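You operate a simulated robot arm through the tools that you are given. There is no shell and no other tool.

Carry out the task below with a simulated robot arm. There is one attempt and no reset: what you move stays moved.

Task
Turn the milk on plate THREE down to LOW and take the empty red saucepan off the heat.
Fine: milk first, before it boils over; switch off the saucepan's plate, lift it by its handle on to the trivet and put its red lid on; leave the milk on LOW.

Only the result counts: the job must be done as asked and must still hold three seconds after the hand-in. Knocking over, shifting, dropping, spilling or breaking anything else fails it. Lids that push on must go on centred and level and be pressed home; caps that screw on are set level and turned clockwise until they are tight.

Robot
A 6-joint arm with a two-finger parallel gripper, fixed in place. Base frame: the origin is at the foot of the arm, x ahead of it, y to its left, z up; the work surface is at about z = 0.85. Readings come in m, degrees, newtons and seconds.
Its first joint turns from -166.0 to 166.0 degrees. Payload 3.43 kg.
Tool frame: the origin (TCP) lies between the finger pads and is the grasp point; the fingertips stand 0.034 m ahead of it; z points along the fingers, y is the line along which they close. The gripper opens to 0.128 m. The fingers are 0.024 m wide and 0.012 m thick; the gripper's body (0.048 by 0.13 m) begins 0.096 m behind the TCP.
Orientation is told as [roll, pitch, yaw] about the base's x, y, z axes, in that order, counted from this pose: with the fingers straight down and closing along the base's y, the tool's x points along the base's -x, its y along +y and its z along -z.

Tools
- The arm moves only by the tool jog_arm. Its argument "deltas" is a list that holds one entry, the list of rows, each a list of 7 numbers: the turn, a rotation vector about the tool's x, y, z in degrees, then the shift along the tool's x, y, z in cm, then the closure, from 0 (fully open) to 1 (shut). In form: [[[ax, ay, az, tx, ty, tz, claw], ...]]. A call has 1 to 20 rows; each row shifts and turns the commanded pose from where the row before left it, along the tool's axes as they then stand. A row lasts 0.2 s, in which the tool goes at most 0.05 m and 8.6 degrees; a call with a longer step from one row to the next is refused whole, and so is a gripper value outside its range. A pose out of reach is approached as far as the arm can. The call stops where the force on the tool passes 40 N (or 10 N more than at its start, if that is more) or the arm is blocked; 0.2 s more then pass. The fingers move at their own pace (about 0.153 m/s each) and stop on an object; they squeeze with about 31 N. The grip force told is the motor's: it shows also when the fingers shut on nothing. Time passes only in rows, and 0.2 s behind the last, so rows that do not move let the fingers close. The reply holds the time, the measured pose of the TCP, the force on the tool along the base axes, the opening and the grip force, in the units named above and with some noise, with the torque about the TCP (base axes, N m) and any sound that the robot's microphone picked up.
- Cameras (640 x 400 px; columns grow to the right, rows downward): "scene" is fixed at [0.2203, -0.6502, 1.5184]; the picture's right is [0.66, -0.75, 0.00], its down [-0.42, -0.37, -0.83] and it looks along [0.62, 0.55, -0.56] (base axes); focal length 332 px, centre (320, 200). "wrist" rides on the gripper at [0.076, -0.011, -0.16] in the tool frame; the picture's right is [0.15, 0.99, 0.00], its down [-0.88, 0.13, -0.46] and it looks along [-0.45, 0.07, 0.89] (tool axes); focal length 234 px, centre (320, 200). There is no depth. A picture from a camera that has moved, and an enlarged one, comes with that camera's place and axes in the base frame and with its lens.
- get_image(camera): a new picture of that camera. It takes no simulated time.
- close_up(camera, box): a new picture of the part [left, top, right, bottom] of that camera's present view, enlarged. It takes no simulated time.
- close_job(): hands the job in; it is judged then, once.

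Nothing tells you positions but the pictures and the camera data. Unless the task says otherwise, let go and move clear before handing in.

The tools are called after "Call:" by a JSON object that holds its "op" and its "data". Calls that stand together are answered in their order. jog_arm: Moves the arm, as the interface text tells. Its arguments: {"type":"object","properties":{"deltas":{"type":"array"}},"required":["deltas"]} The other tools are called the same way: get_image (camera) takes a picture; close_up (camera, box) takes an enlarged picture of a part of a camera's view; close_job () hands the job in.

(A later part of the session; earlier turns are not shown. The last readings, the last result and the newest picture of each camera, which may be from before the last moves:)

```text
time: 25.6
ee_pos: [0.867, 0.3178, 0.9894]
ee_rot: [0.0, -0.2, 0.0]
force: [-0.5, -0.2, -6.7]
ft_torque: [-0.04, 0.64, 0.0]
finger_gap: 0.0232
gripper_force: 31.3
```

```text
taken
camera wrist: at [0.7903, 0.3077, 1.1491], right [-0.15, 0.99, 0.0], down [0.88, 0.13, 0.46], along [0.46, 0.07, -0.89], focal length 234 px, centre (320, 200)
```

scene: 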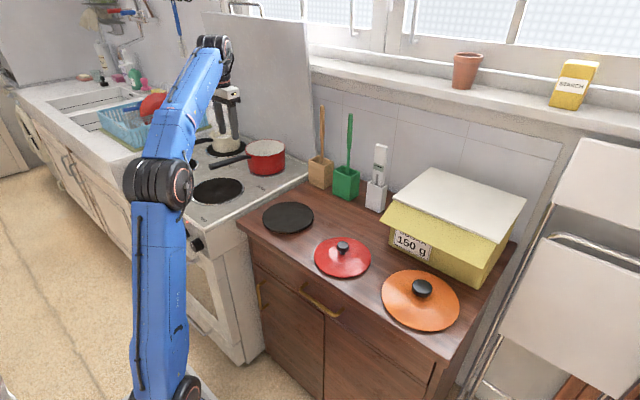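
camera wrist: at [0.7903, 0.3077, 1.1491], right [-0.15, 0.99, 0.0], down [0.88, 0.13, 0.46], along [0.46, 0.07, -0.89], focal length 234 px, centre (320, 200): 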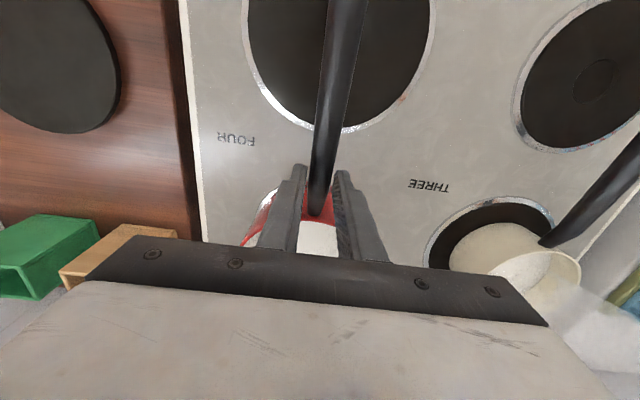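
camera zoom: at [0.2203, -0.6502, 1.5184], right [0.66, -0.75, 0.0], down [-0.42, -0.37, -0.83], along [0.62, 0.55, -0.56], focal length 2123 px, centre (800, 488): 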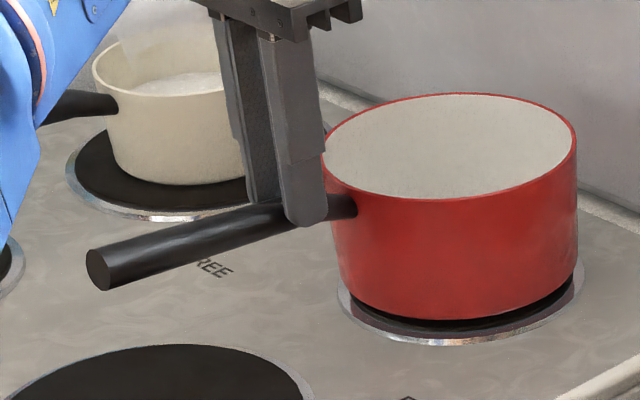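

The pan is about 5 mm up and level, but held only by the fingertips, so friction alone isn't enough. I'll set it back down, let go and regrip along the handle with one finger under it and one above.

Call:
{"op": "jog_arm", "data": {"deltas": [[[0, 0, 0, 0, 0, 0.4, 1], [0, 0, 0, 0, 0, 0.4, 1], [0, 0, 0, 0, 0, 0.4, 1], [0, 0, 0, 0, 0, 0, 0.6], [0, 0, 0, 0, 0, 0, 0.5]]]}}

Call:
{"op": "close_up", "data": {"camera": "scene", "box": [195, 125, 295, 185]}}

```text
time: 26.8
ee_pos: [0.8661, 0.3199, 0.9777]
ee_rot: [0.0, -0.3, 0.1]
force: [-0.5, 0.2, 0.1]
ft_torque: [0.01, 0.05, 0.02]
finger_gap: 0.064
gripper_force: 0.0
```

```text
6.40 times, centred on (245, 155) of scene
camera zoom: at [0.2203, -0.6502, 1.5184], right [0.66, -0.75, 0.0], down [-0.42, -0.37, -0.83], along [0.62, 0.55, -0.56], focal length 2123 px, centre (800, 488)
```

zoom: 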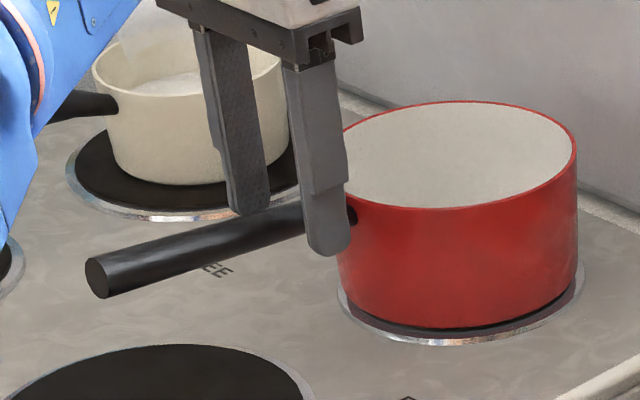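

The pan is back exactly where it was. I raise the hand, retreat, and turn the tool to point forward, about 6.5° down along the handle, with the fingers closing vertically.

Call:
{"op": "jog_arm", "data": {"deltas": [[[0, 0, 0, 0, 0, -4, 0.5], [0, 0, 0, 0, 0, -4.5, 0.5], [0, 0, 0, 0, 0, -4.5, 0.5], [0, 0, 0, 4.5, 0, 0, 0.5], [0, 0, 0, 4.8, 0, 0, 0.5], [0, 0, 0, 4.8, 0, 0, 0.5], [0, 0, 0, 4.8, 0, 0, 0.5], [0, 0, 0, 4.8, 0, 0, 0.5], [0, 0, 0, 4.8, 0, 0, 0.5], [0, -8.35, 0, 0, 0, 0, 0.5], [0, -8.35, 0, 0, 0, 0, 0.5], [0, -8.35, 0, 0, 0, 0, 0.5], [0, -8.35, 0, 0, 0, 0, 0.5], [0, -8.35, 0, 0, 0, 0, 0.5], [0, -8.35, 0, 0, 0, 0, 0.5], [0, -8.35, 0, 0, 0, 0, 0.5], [0, -8.35, 0, 0, 0, 0, 0.5], [0, -8.35, 0, 0, 0, 0, 0.5], [0, -8.35, 0, 0, 0, 0, 0.5]]]}}

Call:
{"op": "jog_arm", "data": {"deltas": [[[0, 0, -8.2, 0, 0, 0, 0.5], [0, 0, -8.2, 0, 0, 0, 0.5], [0, 0, -8.2, 0, 0, 0, 0.5], [0, 0, -8.2, 0, 0, 0, 0.5], [0, 0, -8.2, 0, 0, 0, 0.5], [0, 0, -8.2, 0, 0, 0, 0.5], [0, 0, -8.2, 0, 0, 0, 0.5], [0, 0, -8.2, 0, 0, 0, 0.5], [0, 0, -8.2, 0, 0, 0, 0.5], [0, 0, -8.2, 0, 0, 0, 0.5], [0, 0, -8, 0, 0, 0, 0.5]]]}}

Call:
{"op": "get_image", "data": {"camera": "wrist"}}

Call:
{"op": "get_image", "data": {"camera": "scene"}}

```text
time: 30.8
ee_pos: [0.5759, 0.3176, 1.099]
ee_rot: [0.2, -83.9, 0.0]
force: [0.1, 0.5, -0.3]
ft_torque: [0.0, -0.03, -0.02]
finger_gap: 0.0639
gripper_force: 0.0
out of reach, approached as far as the arm can: row 3
```

```text
time: 33.2
ee_pos: [0.5764, 0.3183, 1.0969]
ee_rot: [-83.9, 0.1, 90.0]
force: [0.3, 0.4, 0.7]
ft_torque: [0.02, 0.03, -0.03]
finger_gap: 0.0641
gripper_force: 0.0
```

```text
taken
camera wrist: at [0.4189, 0.2422, 1.1249], right [-0.11, -0.15, -0.98], down [-0.47, 0.88, -0.08], along [0.88, 0.45, -0.16], focal length 234 px, centre (320, 200)
```

wrist: 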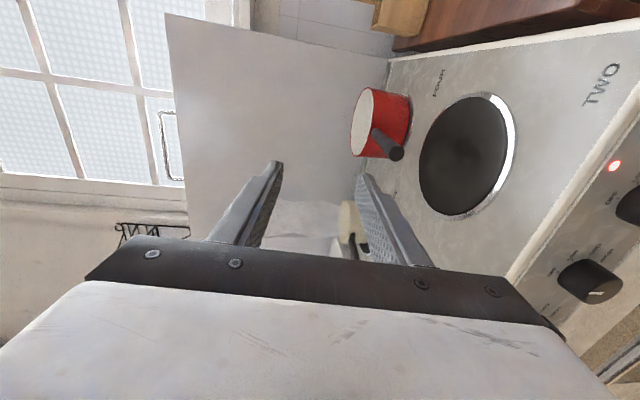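

```text
taken
```

scene: 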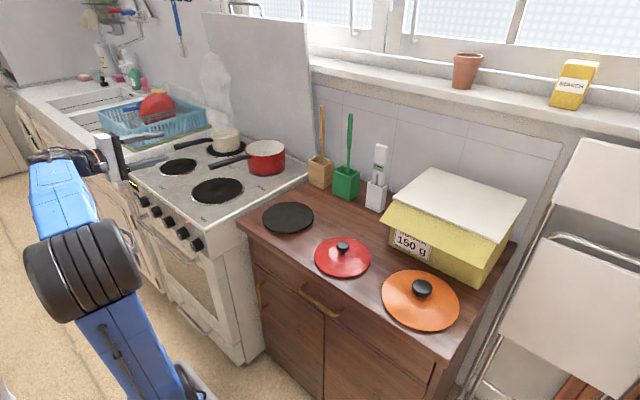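

Call:
{"op": "close_up", "data": {"camera": "scene", "box": [120, 110, 320, 260]}}

Call:
{"op": "close_up", "data": {"camera": "wrist", "box": [340, 50, 540, 230]}}

Call:
{"op": "close_up", "data": {"camera": "scene", "box": [195, 110, 295, 185]}}

```text
2.67 times, centred on (220, 185) of scene
camera zoom: at [0.2203, -0.6502, 1.5184], right [0.66, -0.75, 0.0], down [-0.42, -0.37, -0.83], along [0.62, 0.55, -0.56], focal length 885 px, centre (587, 240)
```

zoom: 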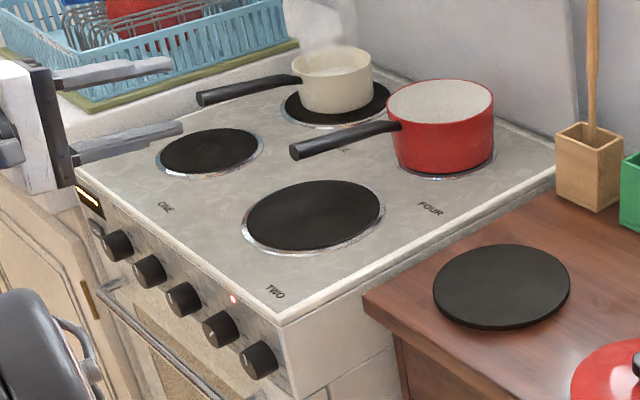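

```text
2.22 times, centred on (440, 140) of wrist
camera zoom: at [0.4189, 0.2422, 1.1249], right [-0.11, -0.15, -0.98], down [-0.47, 0.88, -0.08], along [0.88, 0.45, -0.16], focal length 520 px, centre (53, 333)
```

zoom: 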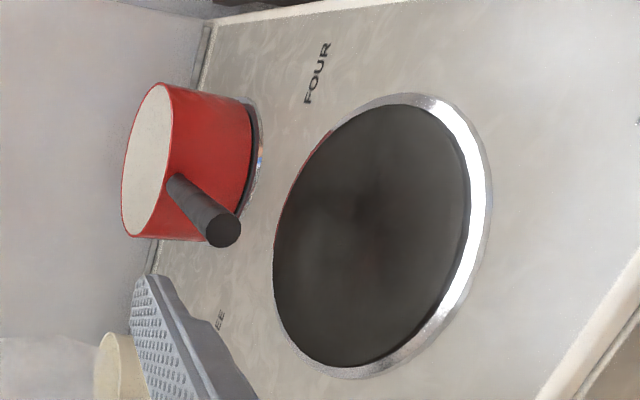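

```text
5.33 times, centred on (245, 148) of scene
camera zoom: at [0.2203, -0.6502, 1.5184], right [0.66, -0.75, 0.0], down [-0.42, -0.37, -0.83], along [0.62, 0.55, -0.56], focal length 1770 px, centre (720, 480)
```

zoom: 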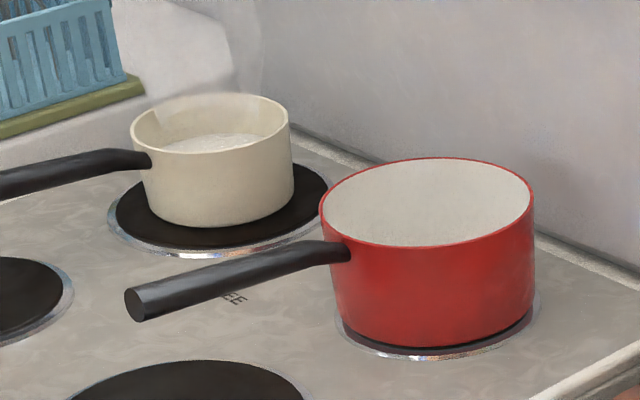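

FOUR's lamp has now gone out, which confirms it is off, and THREE stays lit. The handle's end is at about (0.736, 0.318, 0.965). I move to a point just in front of it, in line with the handle.

Call:
{"op": "jog_arm", "data": {"deltas": [[[0, 0, 0, -0.03, 2.9, 2.9, 0.5], [0, 0, 0, -0.03, 2.9, 2.9, 0.5], [0, 0, 0, -0.03, 2.9, 2.9, 0.5], [0, 0, 0, -0.03, 2.9, 2.9, 0.5], [0, 0, 0, 0, 0, 0, 0.5]]]}}

Call:
{"op": "get_image", "data": {"camera": "wrist"}}

Call:
{"op": "close_up", "data": {"camera": "scene", "box": [100, 100, 300, 225]}}

```text
time: 34.4
ee_pos: [0.6796, 0.3187, 0.9712]
ee_rot: [-83.8, 0.0, 90.0]
force: [-0.5, 1.1, -0.3]
ft_torque: [-0.03, -0.04, -0.03]
finger_gap: 0.0637
gripper_force: 0.0
```

```text
taken
camera wrist: at [0.5234, 0.2429, 0.9984], right [-0.11, -0.15, -0.98], down [-0.47, 0.88, -0.08], along [0.88, 0.45, -0.16], focal length 234 px, centre (320, 200)
```

wrist: 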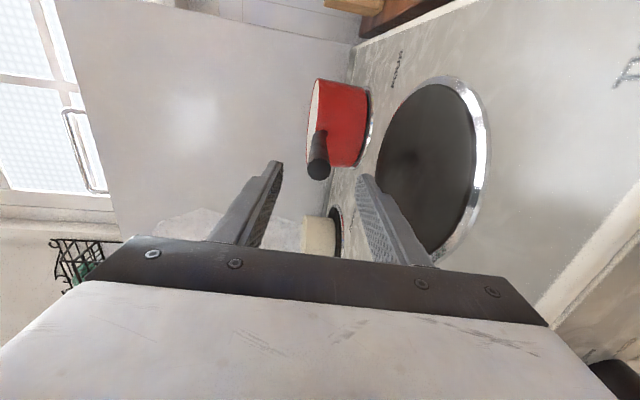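

```text
3.20 times, centred on (200, 162) of scene
camera zoom: at [0.2203, -0.6502, 1.5184], right [0.66, -0.75, 0.0], down [-0.42, -0.37, -0.83], along [0.62, 0.55, -0.56], focal length 1062 px, centre (704, 320)
```

zoom: 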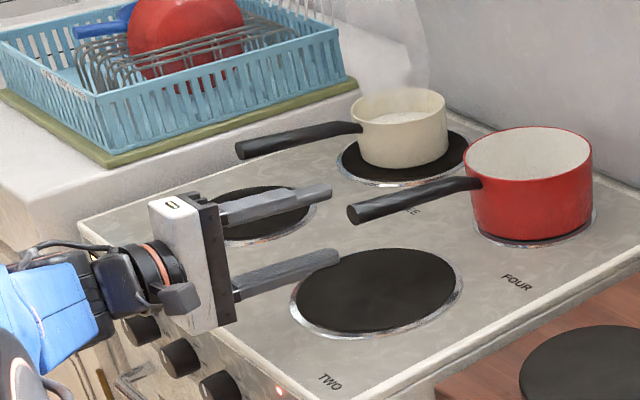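

The tool is aligned with the handle to within a millimetre or two. I advance over it with one finger above and one below, then close.

Call:
{"op": "jog_arm", "data": {"deltas": [[[0, 0, 0, -0.03, 0.03, 3.55, 0.5], [0, 0, 0, -0.03, 0.03, 3.55, 0.5], [0, 0, 0, -0.03, 0.03, 3.55, 0.5], [0, 0, 0, -0.03, 0.03, 3.5, 0.5], [0, 0, 0, 0, 0, 0, 0.5], [0, 0, 0, 0, 0, 0, 1], [0, 0, 0, 0, 0, 0, 1], [0, 0, 0, 0, 0, 0, 1]]]}}

Call:
{"op": "get_image", "data": {"camera": "wrist"}}

Call:
{"op": "close_up", "data": {"camera": "scene", "box": [150, 100, 310, 200]}}

```text
time: 36.2
ee_pos: [0.8177, 0.3188, 0.9543]
ee_rot: [-84.0, -0.1, 90.0]
force: [0.4, 0.8, 30.5]
ft_torque: [0.0, -2.88, 0.06]
finger_gap: 0.0273
gripper_force: 31.1
```

```text
taken
camera wrist: at [0.6606, 0.2432, 0.9813], right [-0.1, -0.15, -0.98], down [-0.47, 0.88, -0.08], along [0.88, 0.45, -0.16], focal length 234 px, centre (320, 200)
```

wrist: 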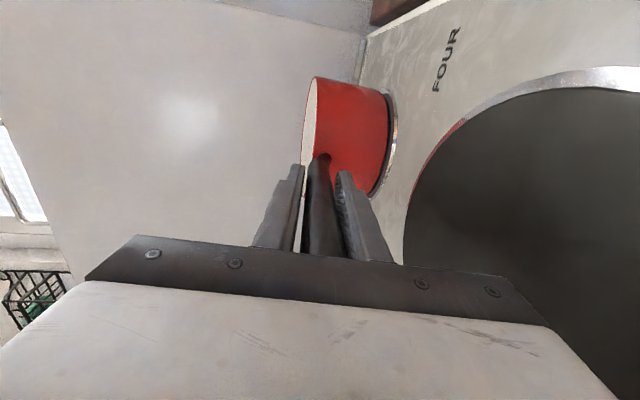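

```text
4.00 times, centred on (230, 150) of scene
camera zoom: at [0.2203, -0.6502, 1.5184], right [0.66, -0.75, 0.0], down [-0.42, -0.37, -0.83], along [0.62, 0.55, -0.56], focal length 1327 px, centre (680, 400)
```

zoom: 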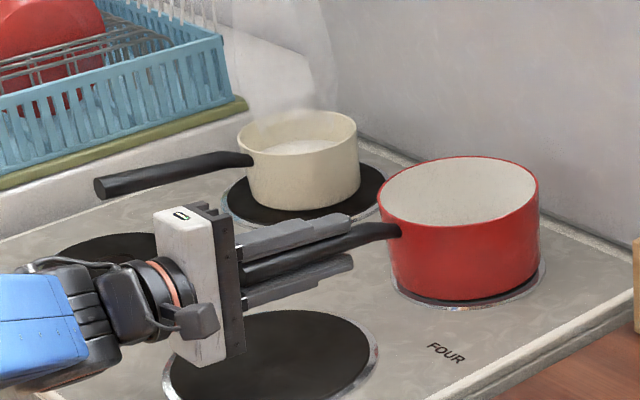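

The grip has taken firm hold. The 30 N upward is just the pan's near edge pressing on the plate, and lifting will relieve it. I lift a little and check that it stays level.

Call:
{"op": "jog_arm", "data": {"deltas": [[[0, 0, 0, 0, -0.5, -0.05, 1], [0, 0, 0, 0, -0.5, -0.05, 1], [0, 0, 0, 0, -1, -0.1, 1], [0, 0, 0, 0, -1, -0.1, 1], [0, 0, 0, 0, 0, 0, 1]]]}}

Call:
{"op": "close_up", "data": {"camera": "scene", "box": [150, 100, 310, 200]}}

Call:
{"op": "get_image", "data": {"camera": "wrist"}}

```text
time: 37.4
ee_pos: [0.8198, 0.3195, 0.9826]
ee_rot: [-83.9, 0.0, 90.0]
force: [0.5, 0.5, -6.1]
ft_torque: [-0.03, 0.88, 0.01]
finger_gap: 0.0239
gripper_force: 31.6
```

```text
4.00 times, centred on (230, 150) of scene
camera zoom: at [0.2203, -0.6502, 1.5184], right [0.66, -0.75, 0.0], down [-0.42, -0.37, -0.83], along [0.62, 0.55, -0.56], focal length 1327 px, centre (680, 400)
```

zoom: 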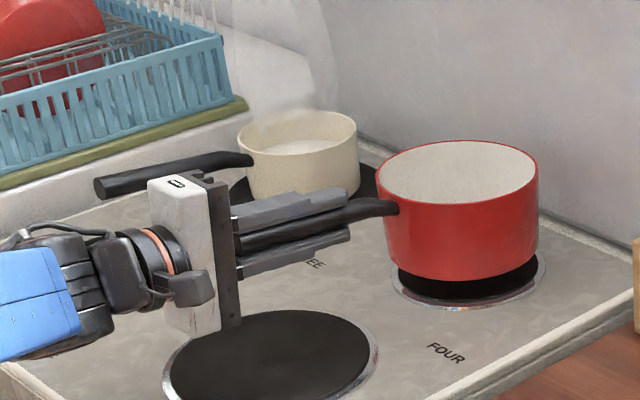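

```text
taken
camera wrist: at [0.6627, 0.244, 1.0097], right [-0.11, -0.15, -0.98], down [-0.47, 0.88, -0.08], along [0.88, 0.45, -0.16], focal length 234 px, centre (320, 200)
```

wrist: 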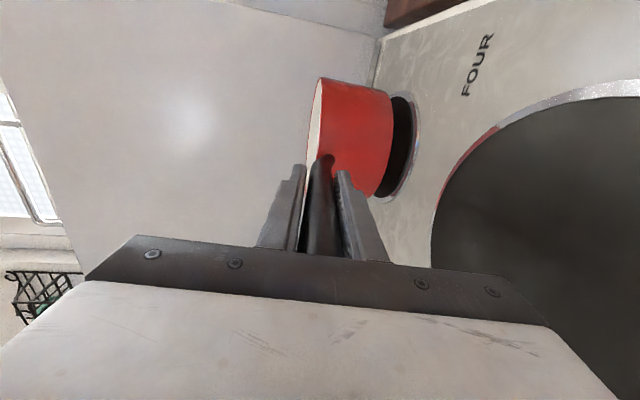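

The saucepan is lifted, level and held firmly, and it weighs about 6 N. I raise it more, draw it back, and carry it over toward the trivet at about (0.803, 0.008).

Call:
{"op": "jog_arm", "data": {"deltas": [[[0, 0, 0, 0, -1.5, -0.16, 1], [0, 0, 0, 0, -2, -0.21, 1], [0, 0, 0, 0, -1.5, -0.16, 1], [0, 0, 0, 0, 0.2, -2, 1], [0, 0, 0, 0, 0.32, -3, 1], [0, 0, 0, 0, 0.32, -3, 1], [0, 0, 0, 1.5, 0.2, -1.9, 1], [0, 0, 0, 3, 0.09, -0.85, 1], [0, 0, 0, 3, 0.09, -0.85, 1], [0, 0, 0, 3, 0.09, -0.85, 1], [0, 0, 0, 3, 0.09, -0.85, 1], [0, 0, 0, 3, 0.09, -0.85, 1], [0, 0, 0, 3, 0.09, -0.85, 1], [0, 0, 0, 3, 0.09, -0.85, 1], [0, 0, 0, 3, 0.09, -0.85, 1], [0, 0, 0, 3, 0.09, -0.85, 1], [0, 0, 0, 2, 0.05, -0.4, 1], [0, 0, 0, 0.5, 0, 0, 1], [0, 0, 0, 0, 0, 0, 1]]]}}

Call:
{"op": "get_image", "data": {"camera": "wrist"}}

Call:
{"op": "get_image", "data": {"camera": "scene"}}

Call:
{"op": "close_up", "data": {"camera": "scene", "box": [200, 130, 360, 250]}}

```text
time: 41.4
ee_pos: [0.6396, 0.0112, 1.0325]
ee_rot: [-83.7, 0.0, 90.0]
force: [0.2, 0.8, -6.5]
ft_torque: [0.0, 0.9, -0.01]
finger_gap: 0.0236
gripper_force: 31.1
```

```text
taken
camera wrist: at [0.483, -0.0654, 1.0607], right [-0.11, -0.15, -0.98], down [-0.47, 0.88, -0.08], along [0.88, 0.45, -0.16], focal length 234 px, centre (320, 200)
```

wrist: 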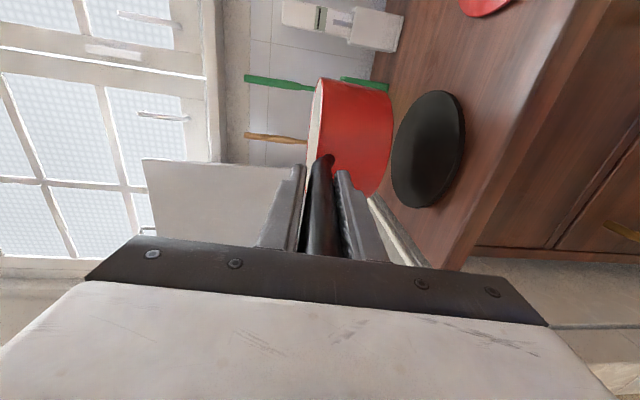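

```text
taken
```

scene: 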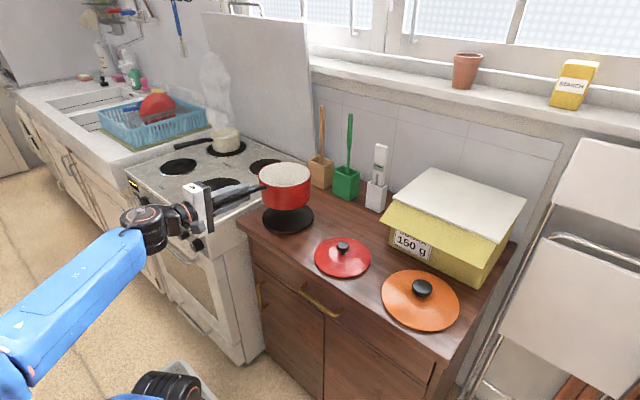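

```text
3.33 times, centred on (280, 190) of scene
camera zoom: at [0.2203, -0.6502, 1.5184], right [0.66, -0.75, 0.0], down [-0.42, -0.37, -0.83], along [0.62, 0.55, -0.56], focal length 1106 px, centre (453, 233)
```

zoom: 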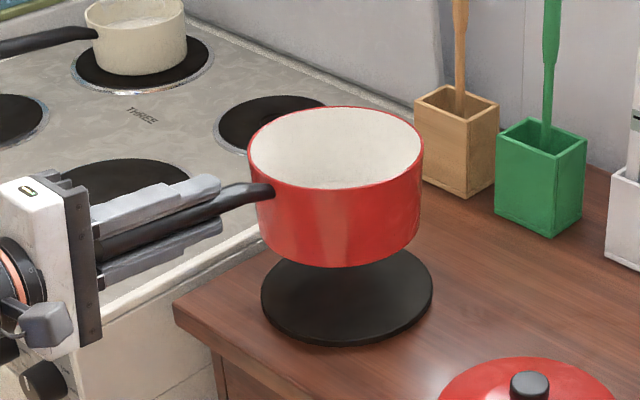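

The saucepan hangs almost centred over the trivet. I shift it about 4 mm forward and lower it most of the way before a final check.

Call:
{"op": "jog_arm", "data": {"deltas": [[[0, 0, 0, 0.2, -0.04, 0.4, 1], [0, 0, 0, 0, 1, 0.1, 1], [0, 0, 0, 0, 1.5, 0.16, 1], [0, 0, 0, 0, 1.5, 0.16, 1], [0, 0, 0, 0, 1, 0.1, 1], [0, 0, 0, 0, 0.5, 0.05, 1], [0, 0, 0, 0, 0, 0, 1]]]}}

Call:
{"op": "get_image", "data": {"camera": "wrist"}}

Call:
{"op": "close_up", "data": {"camera": "scene", "box": [230, 140, 350, 240]}}

```text
time: 43.0
ee_pos: [0.6439, 0.0087, 0.978]
ee_rot: [-83.8, 0.1, 90.1]
force: [0.0, 0.4, -6.5]
ft_torque: [0.01, 0.9, 0.02]
finger_gap: 0.024
gripper_force: 31.3
```

```text
taken
camera wrist: at [0.4853, -0.0668, 1.0056], right [-0.11, -0.15, -0.98], down [-0.47, 0.88, -0.08], along [0.88, 0.45, -0.16], focal length 234 px, centre (320, 200)
```

wrist: 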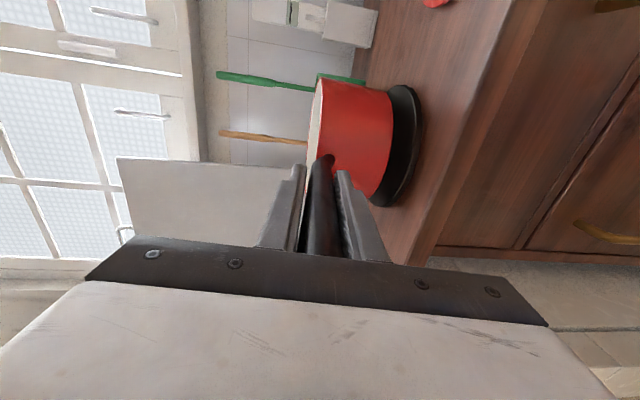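

```text
4.00 times, centred on (290, 190) of scene
camera zoom: at [0.2203, -0.6502, 1.5184], right [0.66, -0.75, 0.0], down [-0.42, -0.37, -0.83], along [0.62, 0.55, -0.56], focal length 1327 px, centre (440, 240)
```

zoom: 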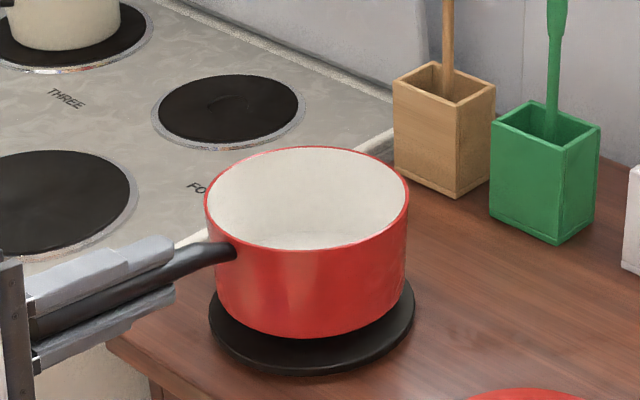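

It's centred in both views, with roughly 2–3 cm left to go. I lower it slowly until contact.

Call:
{"op": "jog_arm", "data": {"deltas": [[[0, 0, 0, 0, 0.8, 0.08, 1], [0, 0, 0, 0, 0.8, 0.08, 1], [0, 0, 0, 0, 0.3, 0.03, 1], [0, 0, 0, 0, 0.2, 0.02, 1], [0, 0, 0, 0, 0, 0, 1]]]}}

Call:
{"op": "close_up", "data": {"camera": "scene", "box": [230, 140, 350, 240]}}

```text
time: 44.2
ee_pos: [0.6411, 0.0087, 0.9594]
ee_rot: [-83.9, -0.1, 90.0]
force: [-7.2, 1.1, 12.8]
ft_torque: [-0.06, -2.79, 0.06]
finger_gap: 0.0242
gripper_force: 30.5
```

```text
4.00 times, centred on (290, 190) of scene
camera zoom: at [0.2203, -0.6502, 1.5184], right [0.66, -0.75, 0.0], down [-0.42, -0.37, -0.83], along [0.62, 0.55, -0.56], focal length 1327 px, centre (440, 240)
```

zoom: 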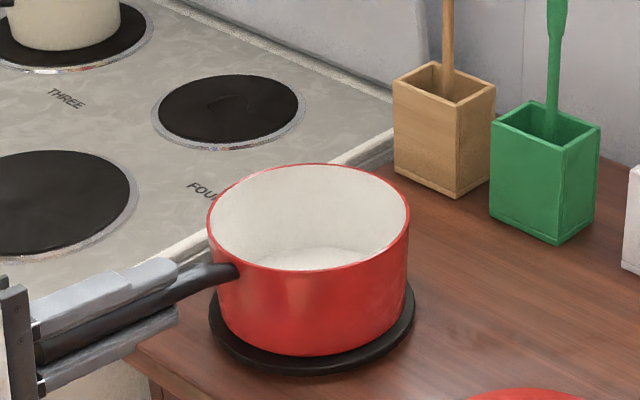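

The pan has touched down. I relax 2 mm to unload, open the fingers, and back straight out along the handle.

Call:
{"op": "jog_arm", "data": {"deltas": [[[0, 0, 0, 0, -0.2, 0, 1], [0, 0, 0, 0, 0, 0, 1]]]}}

```text
time: 44.8
ee_pos: [0.643, 0.0079, 0.9595]
ee_rot: [-84.0, -0.1, 90.0]
force: [-3.6, 1.3, 8.5]
ft_torque: [0.04, -2.34, 0.31]
finger_gap: 0.0241
gripper_force: 31.2
```

Call:
{"op": "jog_arm", "data": {"deltas": [[[0, 0, 0, 0, -0.1, 0, 1], [0, 0, 0, 0, 0, 0, 0.78], [0, 0, 0, 0, 0, 0, 0.72], [0, 0, 0, 0, 0, 0, 0.6], [0, 0, 0, 0, 0, 0, 0.5]]]}}

Call:
{"op": "close_up", "data": {"camera": "scene", "box": [230, 140, 350, 240]}}

Call:
{"op": "get_image", "data": {"camera": "wrist"}}

```text
time: 46.0
ee_pos: [0.643, 0.0072, 0.9595]
ee_rot: [-83.7, 0.1, 89.9]
force: [0.3, 0.8, -0.9]
ft_torque: [0.03, -0.02, 0.01]
finger_gap: 0.064
gripper_force: 0.0
```

```text
4.00 times, centred on (290, 190) of scene
camera zoom: at [0.2203, -0.6502, 1.5184], right [0.66, -0.75, 0.0], down [-0.42, -0.37, -0.83], along [0.62, 0.55, -0.56], focal length 1327 px, centre (440, 240)
```

zoom: 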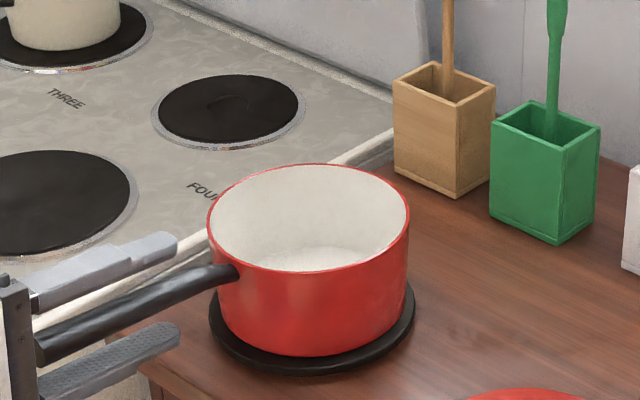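

```text
taken
camera wrist: at [0.4856, -0.0676, 0.9875], right [-0.11, -0.15, -0.98], down [-0.47, 0.88, -0.08], along [0.88, 0.45, -0.16], focal length 234 px, centre (320, 200)
```

wrist: 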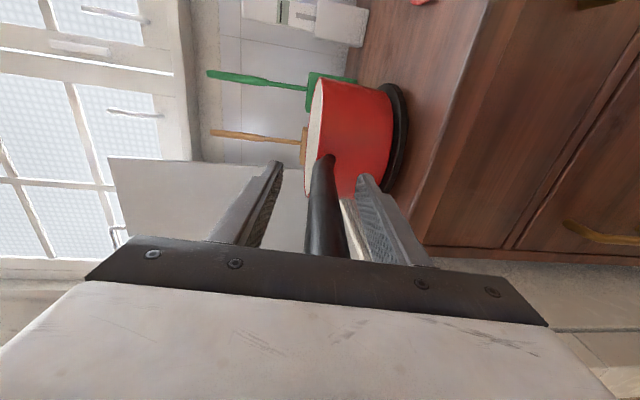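

The saucepan sits flat and centred on the trivet. Since the fingers are above and below the handle, I slip out sideways toward −y, then rise and turn the tool to point down again.

Call:
{"op": "jog_arm", "data": {"deltas": [[[0, 0, 0, 2, 0, 0, 0.5], [0, 0, 0, 4, 0, 0, 0.5], [0, 0, 0, 4, 0, 0, 0.5], [0, 0, 0, 0, -3.5, -0.4, 0.5], [0, 0, 0, 0, -4, -0.4, 0.5], [0, 0, 0, 0, -4, -0.4, 0.5], [0, 0, 0, 0, -4, -0.4, 0.5]]]}}

Call:
{"op": "jog_arm", "data": {"deltas": [[[0, 0, 8.2, 0, 0, 0, 0.5], [0, 0, 8.2, 0, 0, 0, 0.5], [0, 0, 8.2, 0, 0, 0, 0.5], [0, 0, 8.2, 0, 0, 0, 0.5], [0, 0, 8.2, 0, 0, 0, 0.5], [0, 0, 8.2, 0, 0, 0, 0.5], [0, 0, 8.2, 0, 0, 0, 0.5], [0, 0, 8.2, 0, 0, 0, 0.5], [0, 0, 8.2, 0, 0, 0, 0.5], [0, 0, 8.2, 0, 0, 0, 0.5], [0, 0, 8, 0, 0, 0, 0.5], [0, 8.4, 0, 0, 0, 0, 0.5], [0, 8.4, 0, 0, 0, 0, 0.5], [0, 8.4, 0, 0, 0, 0, 0.5], [0, 8.4, 0, 0, 0, 0, 0.5], [0, 8.4, 0, 0, 0, 0, 0.5], [0, 8.4, 0, 0, 0, 0, 0.5], [0, 8.4, 0, 0, 0, 0, 0.5], [0, 8.4, 0, 0, 0, 0, 0.5]]]}}

Call:
{"op": "get_image", "data": {"camera": "scene"}}

```text
time: 47.6
ee_pos: [0.6438, -0.0757, 1.1169]
ee_rot: [-83.9, 0.0, 90.3]
force: [0.6, 0.6, 0.1]
ft_torque: [0.01, 0.04, 0.01]
finger_gap: 0.0641
gripper_force: 0.1
out of reach, approached as far as the arm can: row 3, 4, 7
```

```text
time: 51.6
ee_pos: [0.5896, -0.2124, 1.1122]
ee_rot: [5.5, -20.1, 0.3]
force: [-1.1, 0.9, 0.0]
ft_torque: [-0.02, -0.05, 0.02]
finger_gap: 0.0642
gripper_force: 0.1
out of reach, approached as far as the arm can: row 12, 13, 14, 15, 16, 17, 18, 19
```

```text
taken
```

scene: 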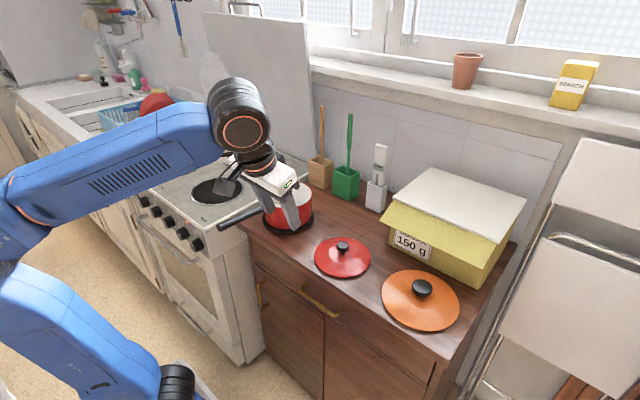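

The arm hit a limit while turning upright and drifted, but it is clear of everything and the pan looks undisturbed. I'll check the wrist view and finish straightening the tool.

Call:
{"op": "jog_arm", "data": {"deltas": [[[0, 5, 0, 0, 0, 0, 0.5], [0, 5, 0, 0, 0, 0, 0.5], [0, 5, 0, 0, 0, 0, 0.5]]]}}

Call:
{"op": "get_image", "data": {"camera": "wrist"}}

Call:
{"op": "close_up", "data": {"camera": "scene", "box": [200, 130, 360, 280]}}

```text
time: 52.4
ee_pos: [0.5745, -0.2271, 1.1223]
ee_rot: [11.7, -9.9, 1.5]
force: [-0.2, 0.2, 0.1]
ft_torque: [-0.01, 0.01, -0.01]
finger_gap: 0.0636
gripper_force: 0.0
out of reach, approached as far as the arm can: row 1, 2, 3
```

```text
taken
camera wrist: at [0.4751, -0.2732, 1.261], right [-0.2, 0.96, 0.17], down [0.79, 0.05, 0.62], along [0.59, 0.26, -0.77], focal length 234 px, centre (320, 200)
```

wrist: 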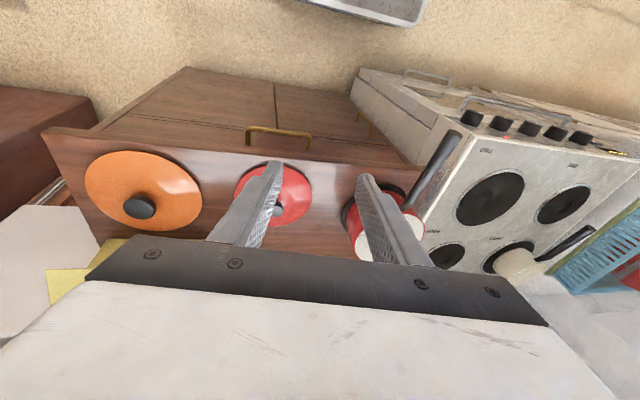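

```text
2.67 times, centred on (280, 205) of scene
camera zoom: at [0.2203, -0.6502, 1.5184], right [0.66, -0.75, 0.0], down [-0.42, -0.37, -0.83], along [0.62, 0.55, -0.56], focal length 885 px, centre (427, 187)
```

zoom: 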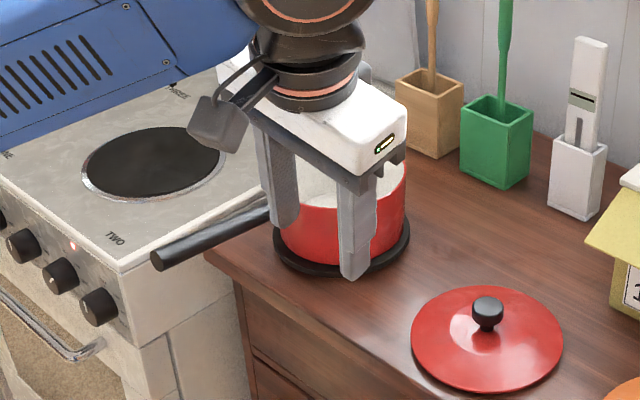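

The pan and lid are untouched. The arm seems stuck at a joint limit this close to the base, so I'll try moving outward a bit, then correct the orientation.

Call:
{"op": "jog_arm", "data": {"deltas": [[[0, 0, 0, -3, 0, 0, 0.5], [0, 0, 0, -3, 0, 0, 0.5], [0, 0, 0, -3, 0, 0, 0.5]]]}}

Call:
{"op": "jog_arm", "data": {"deltas": [[[4, 0, 0, 0, 0, 0, 0.5], [4, 0, 0, 0, 0, 0, 0.5]]]}}

```text
time: 53.2
ee_pos: [0.6632, -0.2238, 1.1382]
ee_rot: [11.9, -10.2, 1.3]
force: [-0.2, 0.2, 0.1]
ft_torque: [-0.05, -0.05, -0.04]
finger_gap: 0.0639
gripper_force: 0.0
```

```text
time: 53.8
ee_pos: [0.6639, -0.2254, 1.1382]
ee_rot: [11.9, -10.1, 1.3]
force: [0.7, -0.2, -0.3]
ft_torque: [-0.03, 0.0, 0.0]
finger_gap: 0.0641
gripper_force: 0.1
out of reach, approached as far as the arm can: row 1, 2
```

Call:
{"op": "jog_arm", "data": {"deltas": [[[0, 0, 8, 0, 0, 0, 0.5], [0, 0, 8, 0, 0, 0, 0.5]]]}}

Call:
{"op": "jog_arm", "data": {"deltas": [[[4, 0, 0, 0, 0, 0, 0.5], [4, 0, 0, 0, 0, 0, 0.5]]]}}

```text
time: 54.4
ee_pos: [0.6642, -0.2261, 1.1369]
ee_rot: [14.2, -6.4, -14.4]
force: [-0.3, 0.6, 0.1]
ft_torque: [0.0, 0.0, 0.0]
finger_gap: 0.0641
gripper_force: 0.0
```

```text
time: 55.0
ee_pos: [0.6636, -0.2256, 1.1371]
ee_rot: [14.2, -6.4, -14.4]
force: [0.2, -0.3, -0.2]
ft_torque: [0.0, 0.0, -0.02]
finger_gap: 0.064
gripper_force: 0.0
out of reach, approached as far as the arm can: row 1, 2
```

In the present wrist branch the arm can't point exactly straight down, since a joint is at its limit about 14° short. The lid's knob is round, so I'll work with the tool tilted 17° and the closing axis horizontal along x, which keeps the lid level. I turn to that orientation now, high above the counter.

Call:
{"op": "jog_arm", "data": {"deltas": [[[-1.25, 5.15, 0, 0, 0, 0, 0.5], [-1.25, 5.15, 0, 0, 0, 0, 0.5], [0, 0, 7.77, 0, 0, 0, 0.5], [0, 0, 7.77, 0, 0, 0, 0.5], [0, 0, 7.77, 0, 0, 0, 0.5], [0, 0, 7.77, 0, 0, 0, 0.5], [0, 0, 7.77, 0, 0, 0, 0.5], [0, 0, 7.77, 0, 0, 0, 0.5], [0, 0, 7.77, 0, 0, 0, 0.5], [0, 0, 7.77, 0, 0, 0, 0.5], [0, 0, 7.77, 0, 0, 0, 0.5], [0, 0, 7.77, 0, 0, 0, 0.5]]]}}

Call:
{"op": "get_image", "data": {"camera": "wrist"}}

Call:
{"op": "get_image", "data": {"camera": "scene"}}

```text
time: 57.6
ee_pos: [0.5022, -0.3803, 1.0612]
ee_rot: [18.5, 13.0, -48.2]
force: [0.5, 1.0, -0.6]
ft_torque: [-0.03, 0.02, -0.02]
finger_gap: 0.0641
gripper_force: 0.0
out of reach, approached as far as the arm can: row 2, 3, 4, 5, 6, 7, 8, 9, 10, 11, 12
```

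```text
taken
camera wrist: at [0.4292, -0.391, 1.2217], right [0.65, 0.68, 0.34], down [0.63, -0.73, 0.26], along [0.42, 0.04, -0.9], focal length 234 px, centre (320, 200)
```

wrist: 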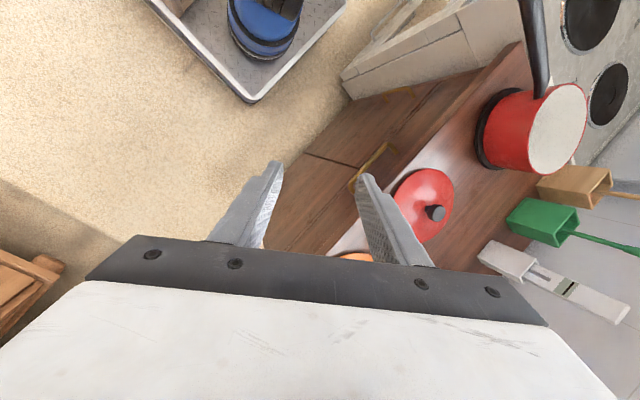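

```text
taken
```

scene: 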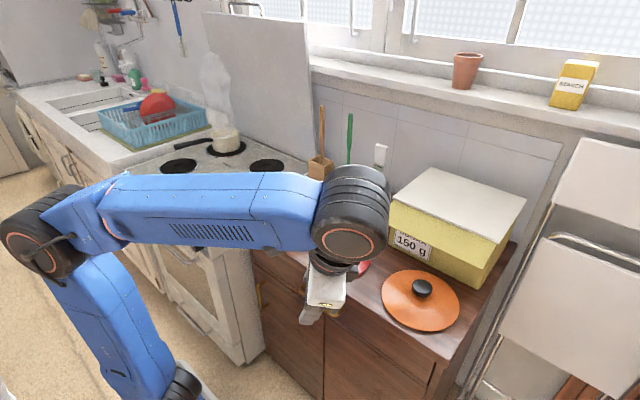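

Turning that way also ran into a limit, so the last joint has more room the other way. The hand is hovering clear in front of the counter, so I turn it in the opposite direction about its own axis.

Call:
{"op": "jog_arm", "data": {"deltas": [[[0, 0, -8.5, 0, 0, 0, 0.5], [0, 0, -8.5, 0, 0, 0, 0.5], [0, 0, -8.5, 0, 0, 0, 0.5], [0, 0, -8.5, 0, 0, 0, 0.5], [0, 0, -8.5, 0, 0, 0, 0.5], [0, 0, -8.5, 0, 0, 0, 0.5], [0, 0, -8.5, 0, 0, 0, 0.5], [0, 0, -8.5, 0, 0, 0, 0.5], [0, 0, -8.5, 0, 0, 0, 0.5], [0, 0, -8.5, 0, 0, 0, 0.5], [0, 0, -8.5, 0, 0, 0, 0.5], [0, 0, -8.5, 0, 0, 0, 0.5], [0, 0, -8.5, 0, 0, 0, 0.5], [0, 0, -8.5, 0, 0, 0, 0.5], [0, 0, -8.5, 0, 0, 0, 0.5], [0, 0, -8.5, 0, 0, 0, 0.5]]]}}

Call:
{"op": "get_image", "data": {"camera": "wrist"}}

```text
time: 61.0
ee_pos: [0.5004, -0.3821, 1.0609]
ee_rot: [-4.0, -21.9, 86.5]
force: [0.3, 0.2, 0.4]
ft_torque: [-0.01, 0.0, -0.02]
finger_gap: 0.0641
gripper_force: 0.1
```

```text
taken
camera wrist: at [0.4941, -0.5105, 1.1805], right [-0.99, -0.05, -0.12], down [-0.12, 0.66, 0.74], along [0.04, 0.75, -0.66], focal length 234 px, centre (320, 200)
```

wrist: 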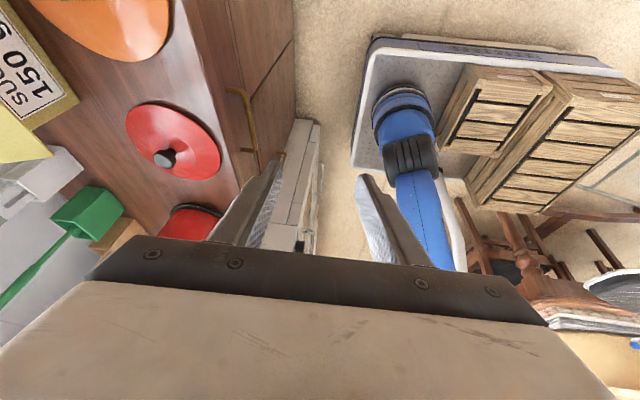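

Turning is free now. I move over the red lid and then set the tilt to 17° with the closing axis along x.

Call:
{"op": "jog_arm", "data": {"deltas": [[[0, 0, 0, -1.92, -3.32, 0.6, 0.5], [0, 0, 0, -1.92, -3.32, 0.6, 0.5], [0, 0, 0, -1.92, -3.32, 0.6, 0.5], [0, 0, 0, -1.92, -3.32, 0.6, 0.5], [0, 0, 0, -1.92, -3.32, 0.6, 0.5], [0, 0, 0, -1.92, -3.32, 0.6, 0.5], [0, 0, 0, -1.92, -3.32, 0.6, 0.5], [0, 0, 0, -1.92, -3.32, 0.6, 0.5], [-5, 4.94, 0, 0, 0, 0, 0.5], [0, 0, -3.3, 0, 0, 0, 0.5], [0, 0, 0, 0, 0, 0, 0.5]]]}}

Call:
{"op": "get_image", "data": {"camera": "wrist"}}

Call:
{"op": "get_image", "data": {"camera": "scene"}}

```text
time: 63.4
ee_pos: [0.7793, -0.2433, 1.0913]
ee_rot: [0.0, -17.1, 89.8]
force: [0.9, 0.1, -0.2]
ft_torque: [0.02, 0.0, 0.01]
finger_gap: 0.0641
gripper_force: 0.2
```

```text
taken
camera wrist: at [0.791, -0.3626, 1.2217], right [-0.99, -0.14, -0.04], down [-0.13, 0.71, 0.69], along [-0.07, 0.69, -0.72], focal length 234 px, centre (320, 200)
```

wrist: 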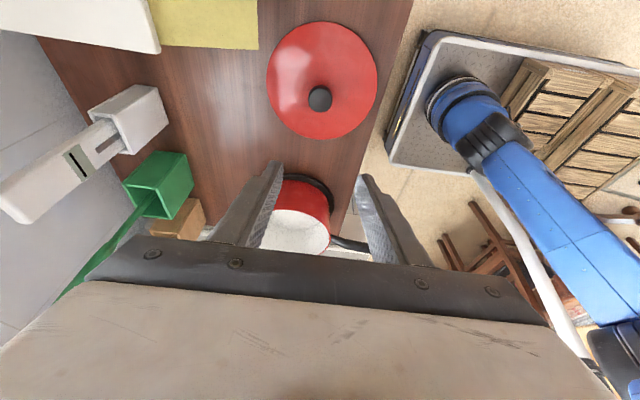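

```text
taken
```

scene: 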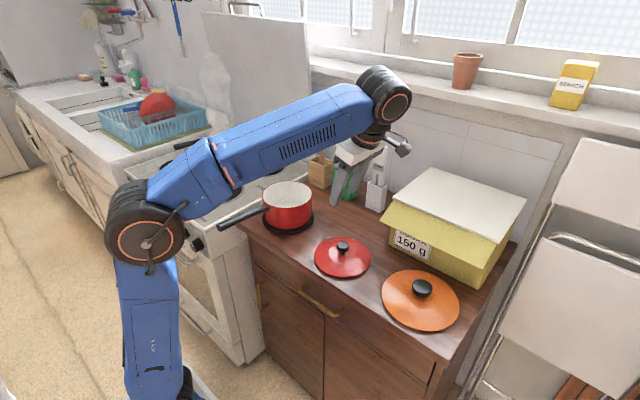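

The pose is clean, with a 17° tilt and closing along x. I zoom in on the lid's knob from both cameras to fix its position.

Call:
{"op": "close_up", "data": {"camera": "wrist", "box": [250, 10, 390, 150]}}

Call:
{"op": "close_up", "data": {"camera": "scene", "box": [305, 225, 385, 285]}}

Call:
{"op": "close_up", "data": {"camera": "scene", "box": [240, 165, 340, 240]}}

```text
2.86 times, centred on (320, 80) of wrist
camera zoom: at [0.791, -0.3626, 1.2217], right [-0.99, -0.14, -0.04], down [-0.13, 0.71, 0.69], along [-0.07, 0.69, -0.72], focal length 669 px, centre (320, 543)
```

zoom: 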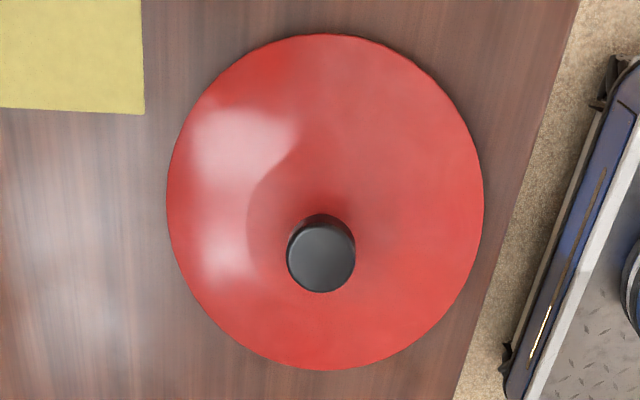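

```text
6.67 times, centred on (345, 255) of scene
camera zoom: at [0.2203, -0.6502, 1.5184], right [0.66, -0.75, 0.0], down [-0.42, -0.37, -0.83], along [0.62, 0.55, -0.56], focal length 2212 px, centre (153, -167)
```

zoom: 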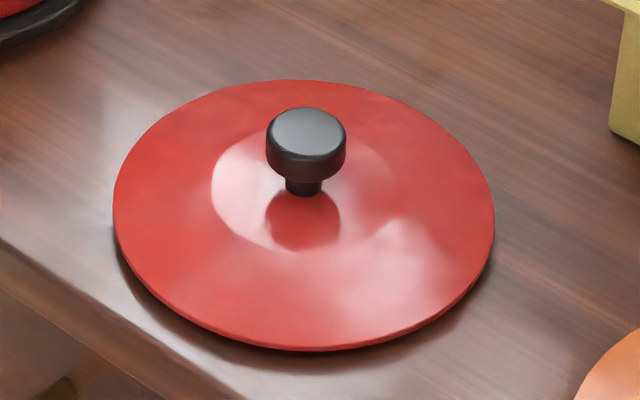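

```text
5.33 times, centred on (290, 202) of scene
camera zoom: at [0.2203, -0.6502, 1.5184], right [0.66, -0.75, 0.0], down [-0.42, -0.37, -0.83], along [0.62, 0.55, -0.56], focal length 1770 px, centre (480, 187)
```

zoom: 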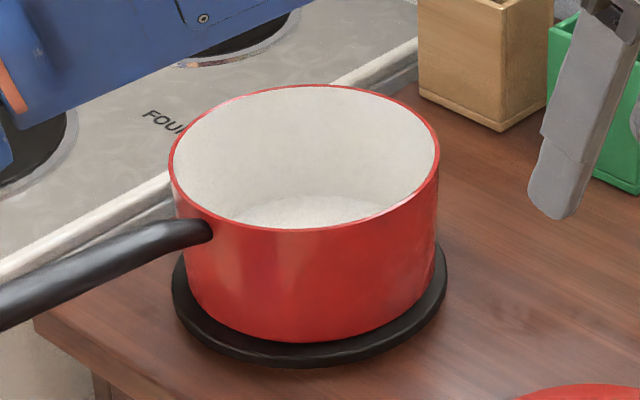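

The lid's centre is at about (0.787, −0.238), with its knob cap about 34 mm wide and its top near z 0.895. I descend to just above the knob and check the alignment.

Call:
{"op": "jog_arm", "data": {"deltas": [[[0, 0, 0, 1.1, -0.19, 3.45, 0.5], [0, 0, 0, 1.1, -0.19, 3.45, 0.5], [0, 0, 0, 1.1, -0.19, 3.45, 0.5], [0, 0, 0, 1.1, -0.19, 3.45, 0.5], [0, 0, 0, 0, 0, 0, 0.5]]]}}

Call:
{"op": "get_image", "data": {"camera": "wrist"}}

Call:
{"op": "close_up", "data": {"camera": "scene", "box": [290, 185, 400, 285]}}

```text
time: 64.6
ee_pos: [0.7844, -0.2464, 0.9475]
ee_rot: [-0.3, -17.8, 89.8]
force: [-0.4, 0.1, -0.2]
ft_torque: [0.03, -0.03, -0.03]
finger_gap: 0.0641
gripper_force: 0.0
```

```text
taken
camera wrist: at [0.7952, -0.3659, 1.0759], right [-0.99, -0.13, -0.05], down [-0.13, 0.7, 0.7], along [-0.06, 0.7, -0.71], focal length 234 px, centre (320, 200)
```

wrist: 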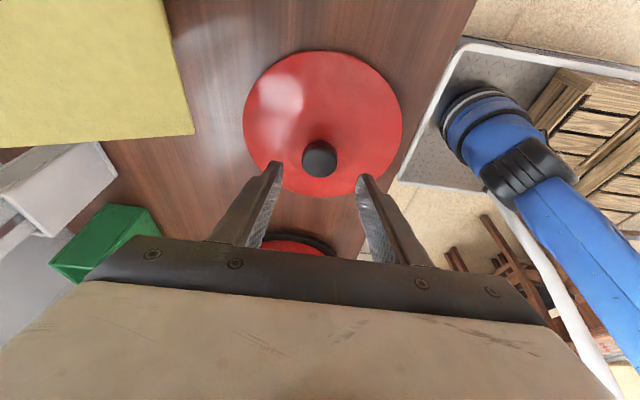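

```text
4.00 times, centred on (345, 235) of scene
camera zoom: at [0.2203, -0.6502, 1.5184], right [0.66, -0.75, 0.0], down [-0.42, -0.37, -0.83], along [0.62, 0.55, -0.56], focal length 1327 px, centre (220, 60)
```

zoom: 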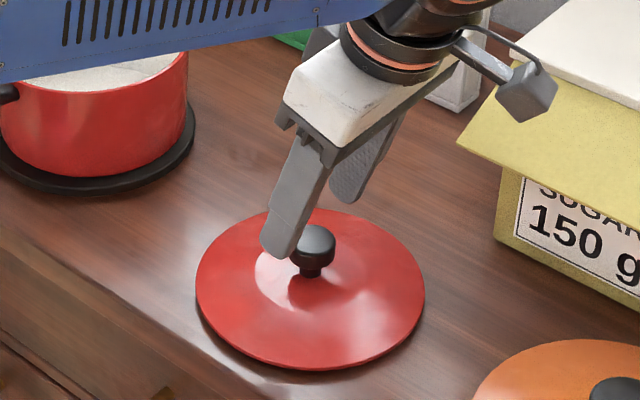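

The fingers straddle the knob well. I lower the last 37 mm and close on the cap.

Call:
{"op": "jog_arm", "data": {"deltas": [[[0, 0, 0, 0.56, -0.13, 1.78, 0.5], [0, 0, 0, 0.56, -0.13, 1.7, 0.5], [0, 0, 0, 0, 0, 0, 0.5]]]}}

Call:
{"op": "close_up", "data": {"camera": "wrist", "box": [220, 70, 420, 260]}}

Call:
{"op": "close_up", "data": {"camera": "scene", "box": [300, 205, 390, 285]}}

```text
time: 65.4
ee_pos: [0.7888, -0.245, 0.9111]
ee_rot: [-0.2, -17.9, 89.8]
force: [-0.7, -0.2, -0.5]
ft_torque: [0.02, -0.03, -0.01]
finger_gap: 0.0643
gripper_force: 0.0
```

```text
2.11 times, centred on (320, 165) of wrist
camera zoom: at [0.7994, -0.3669, 1.0386], right [-0.99, -0.13, -0.05], down [-0.13, 0.7, 0.7], along [-0.06, 0.7, -0.71], focal length 493 px, centre (320, 274)
```

zoom: 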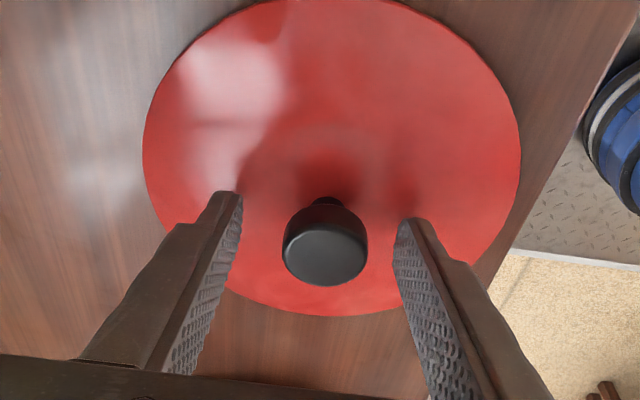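

```text
5.00 times, centred on (345, 245) of scene
camera zoom: at [0.2203, -0.6502, 1.5184], right [0.66, -0.75, 0.0], down [-0.42, -0.37, -0.83], along [0.62, 0.55, -0.56], focal length 1659 px, centre (195, -25)
```

zoom: 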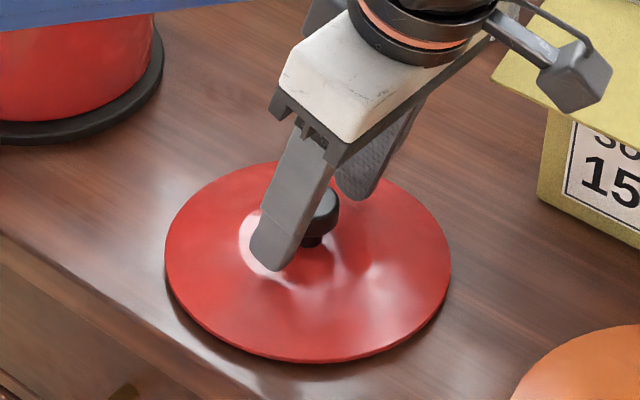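

Call:
{"op": "jog_arm", "data": {"deltas": [[[0, 0, 0, 0, 0, 0, 0.8], [0, 0, 0, 0, 0, 0, 1], [0, 0, 0, 0, 0, 0, 1]]]}}

Call:
{"op": "close_up", "data": {"camera": "wrist", "box": [220, 70, 420, 260]}}

Call:
{"op": "close_up", "data": {"camera": "scene", "box": [300, 205, 390, 285]}}

```text
time: 66.2
ee_pos: [0.7906, -0.2464, 0.911]
ee_rot: [-0.2, -17.9, 89.8]
force: [0.7, -0.8, 3.5]
ft_torque: [0.04, 0.34, 0.01]
finger_gap: 0.033
gripper_force: 30.6
```

```text
2.11 times, centred on (320, 165) of wrist
camera zoom: at [0.7994, -0.3669, 1.0389], right [-0.99, -0.13, -0.05], down [-0.13, 0.7, 0.7], along [-0.06, 0.7, -0.71], focal length 493 px, centre (320, 274)
```

zoom: 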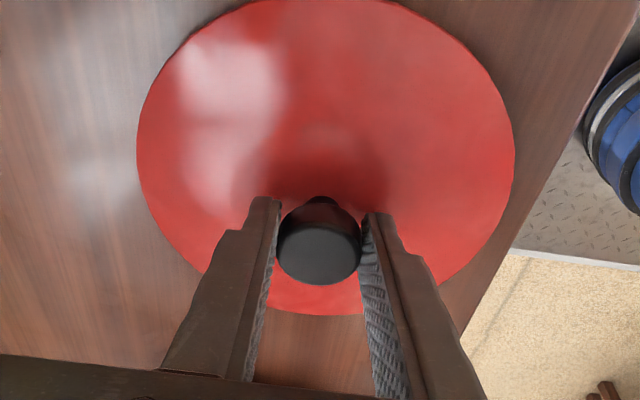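

```text
5.00 times, centred on (345, 245) of scene
camera zoom: at [0.2203, -0.6502, 1.5184], right [0.66, -0.75, 0.0], down [-0.42, -0.37, -0.83], along [0.62, 0.55, -0.56], focal length 1659 px, centre (195, -25)
```

zoom: 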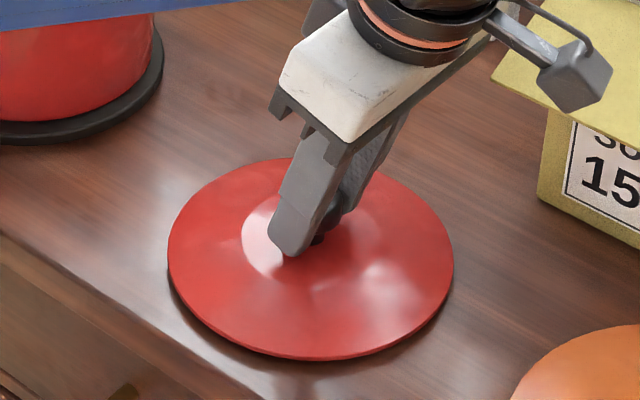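

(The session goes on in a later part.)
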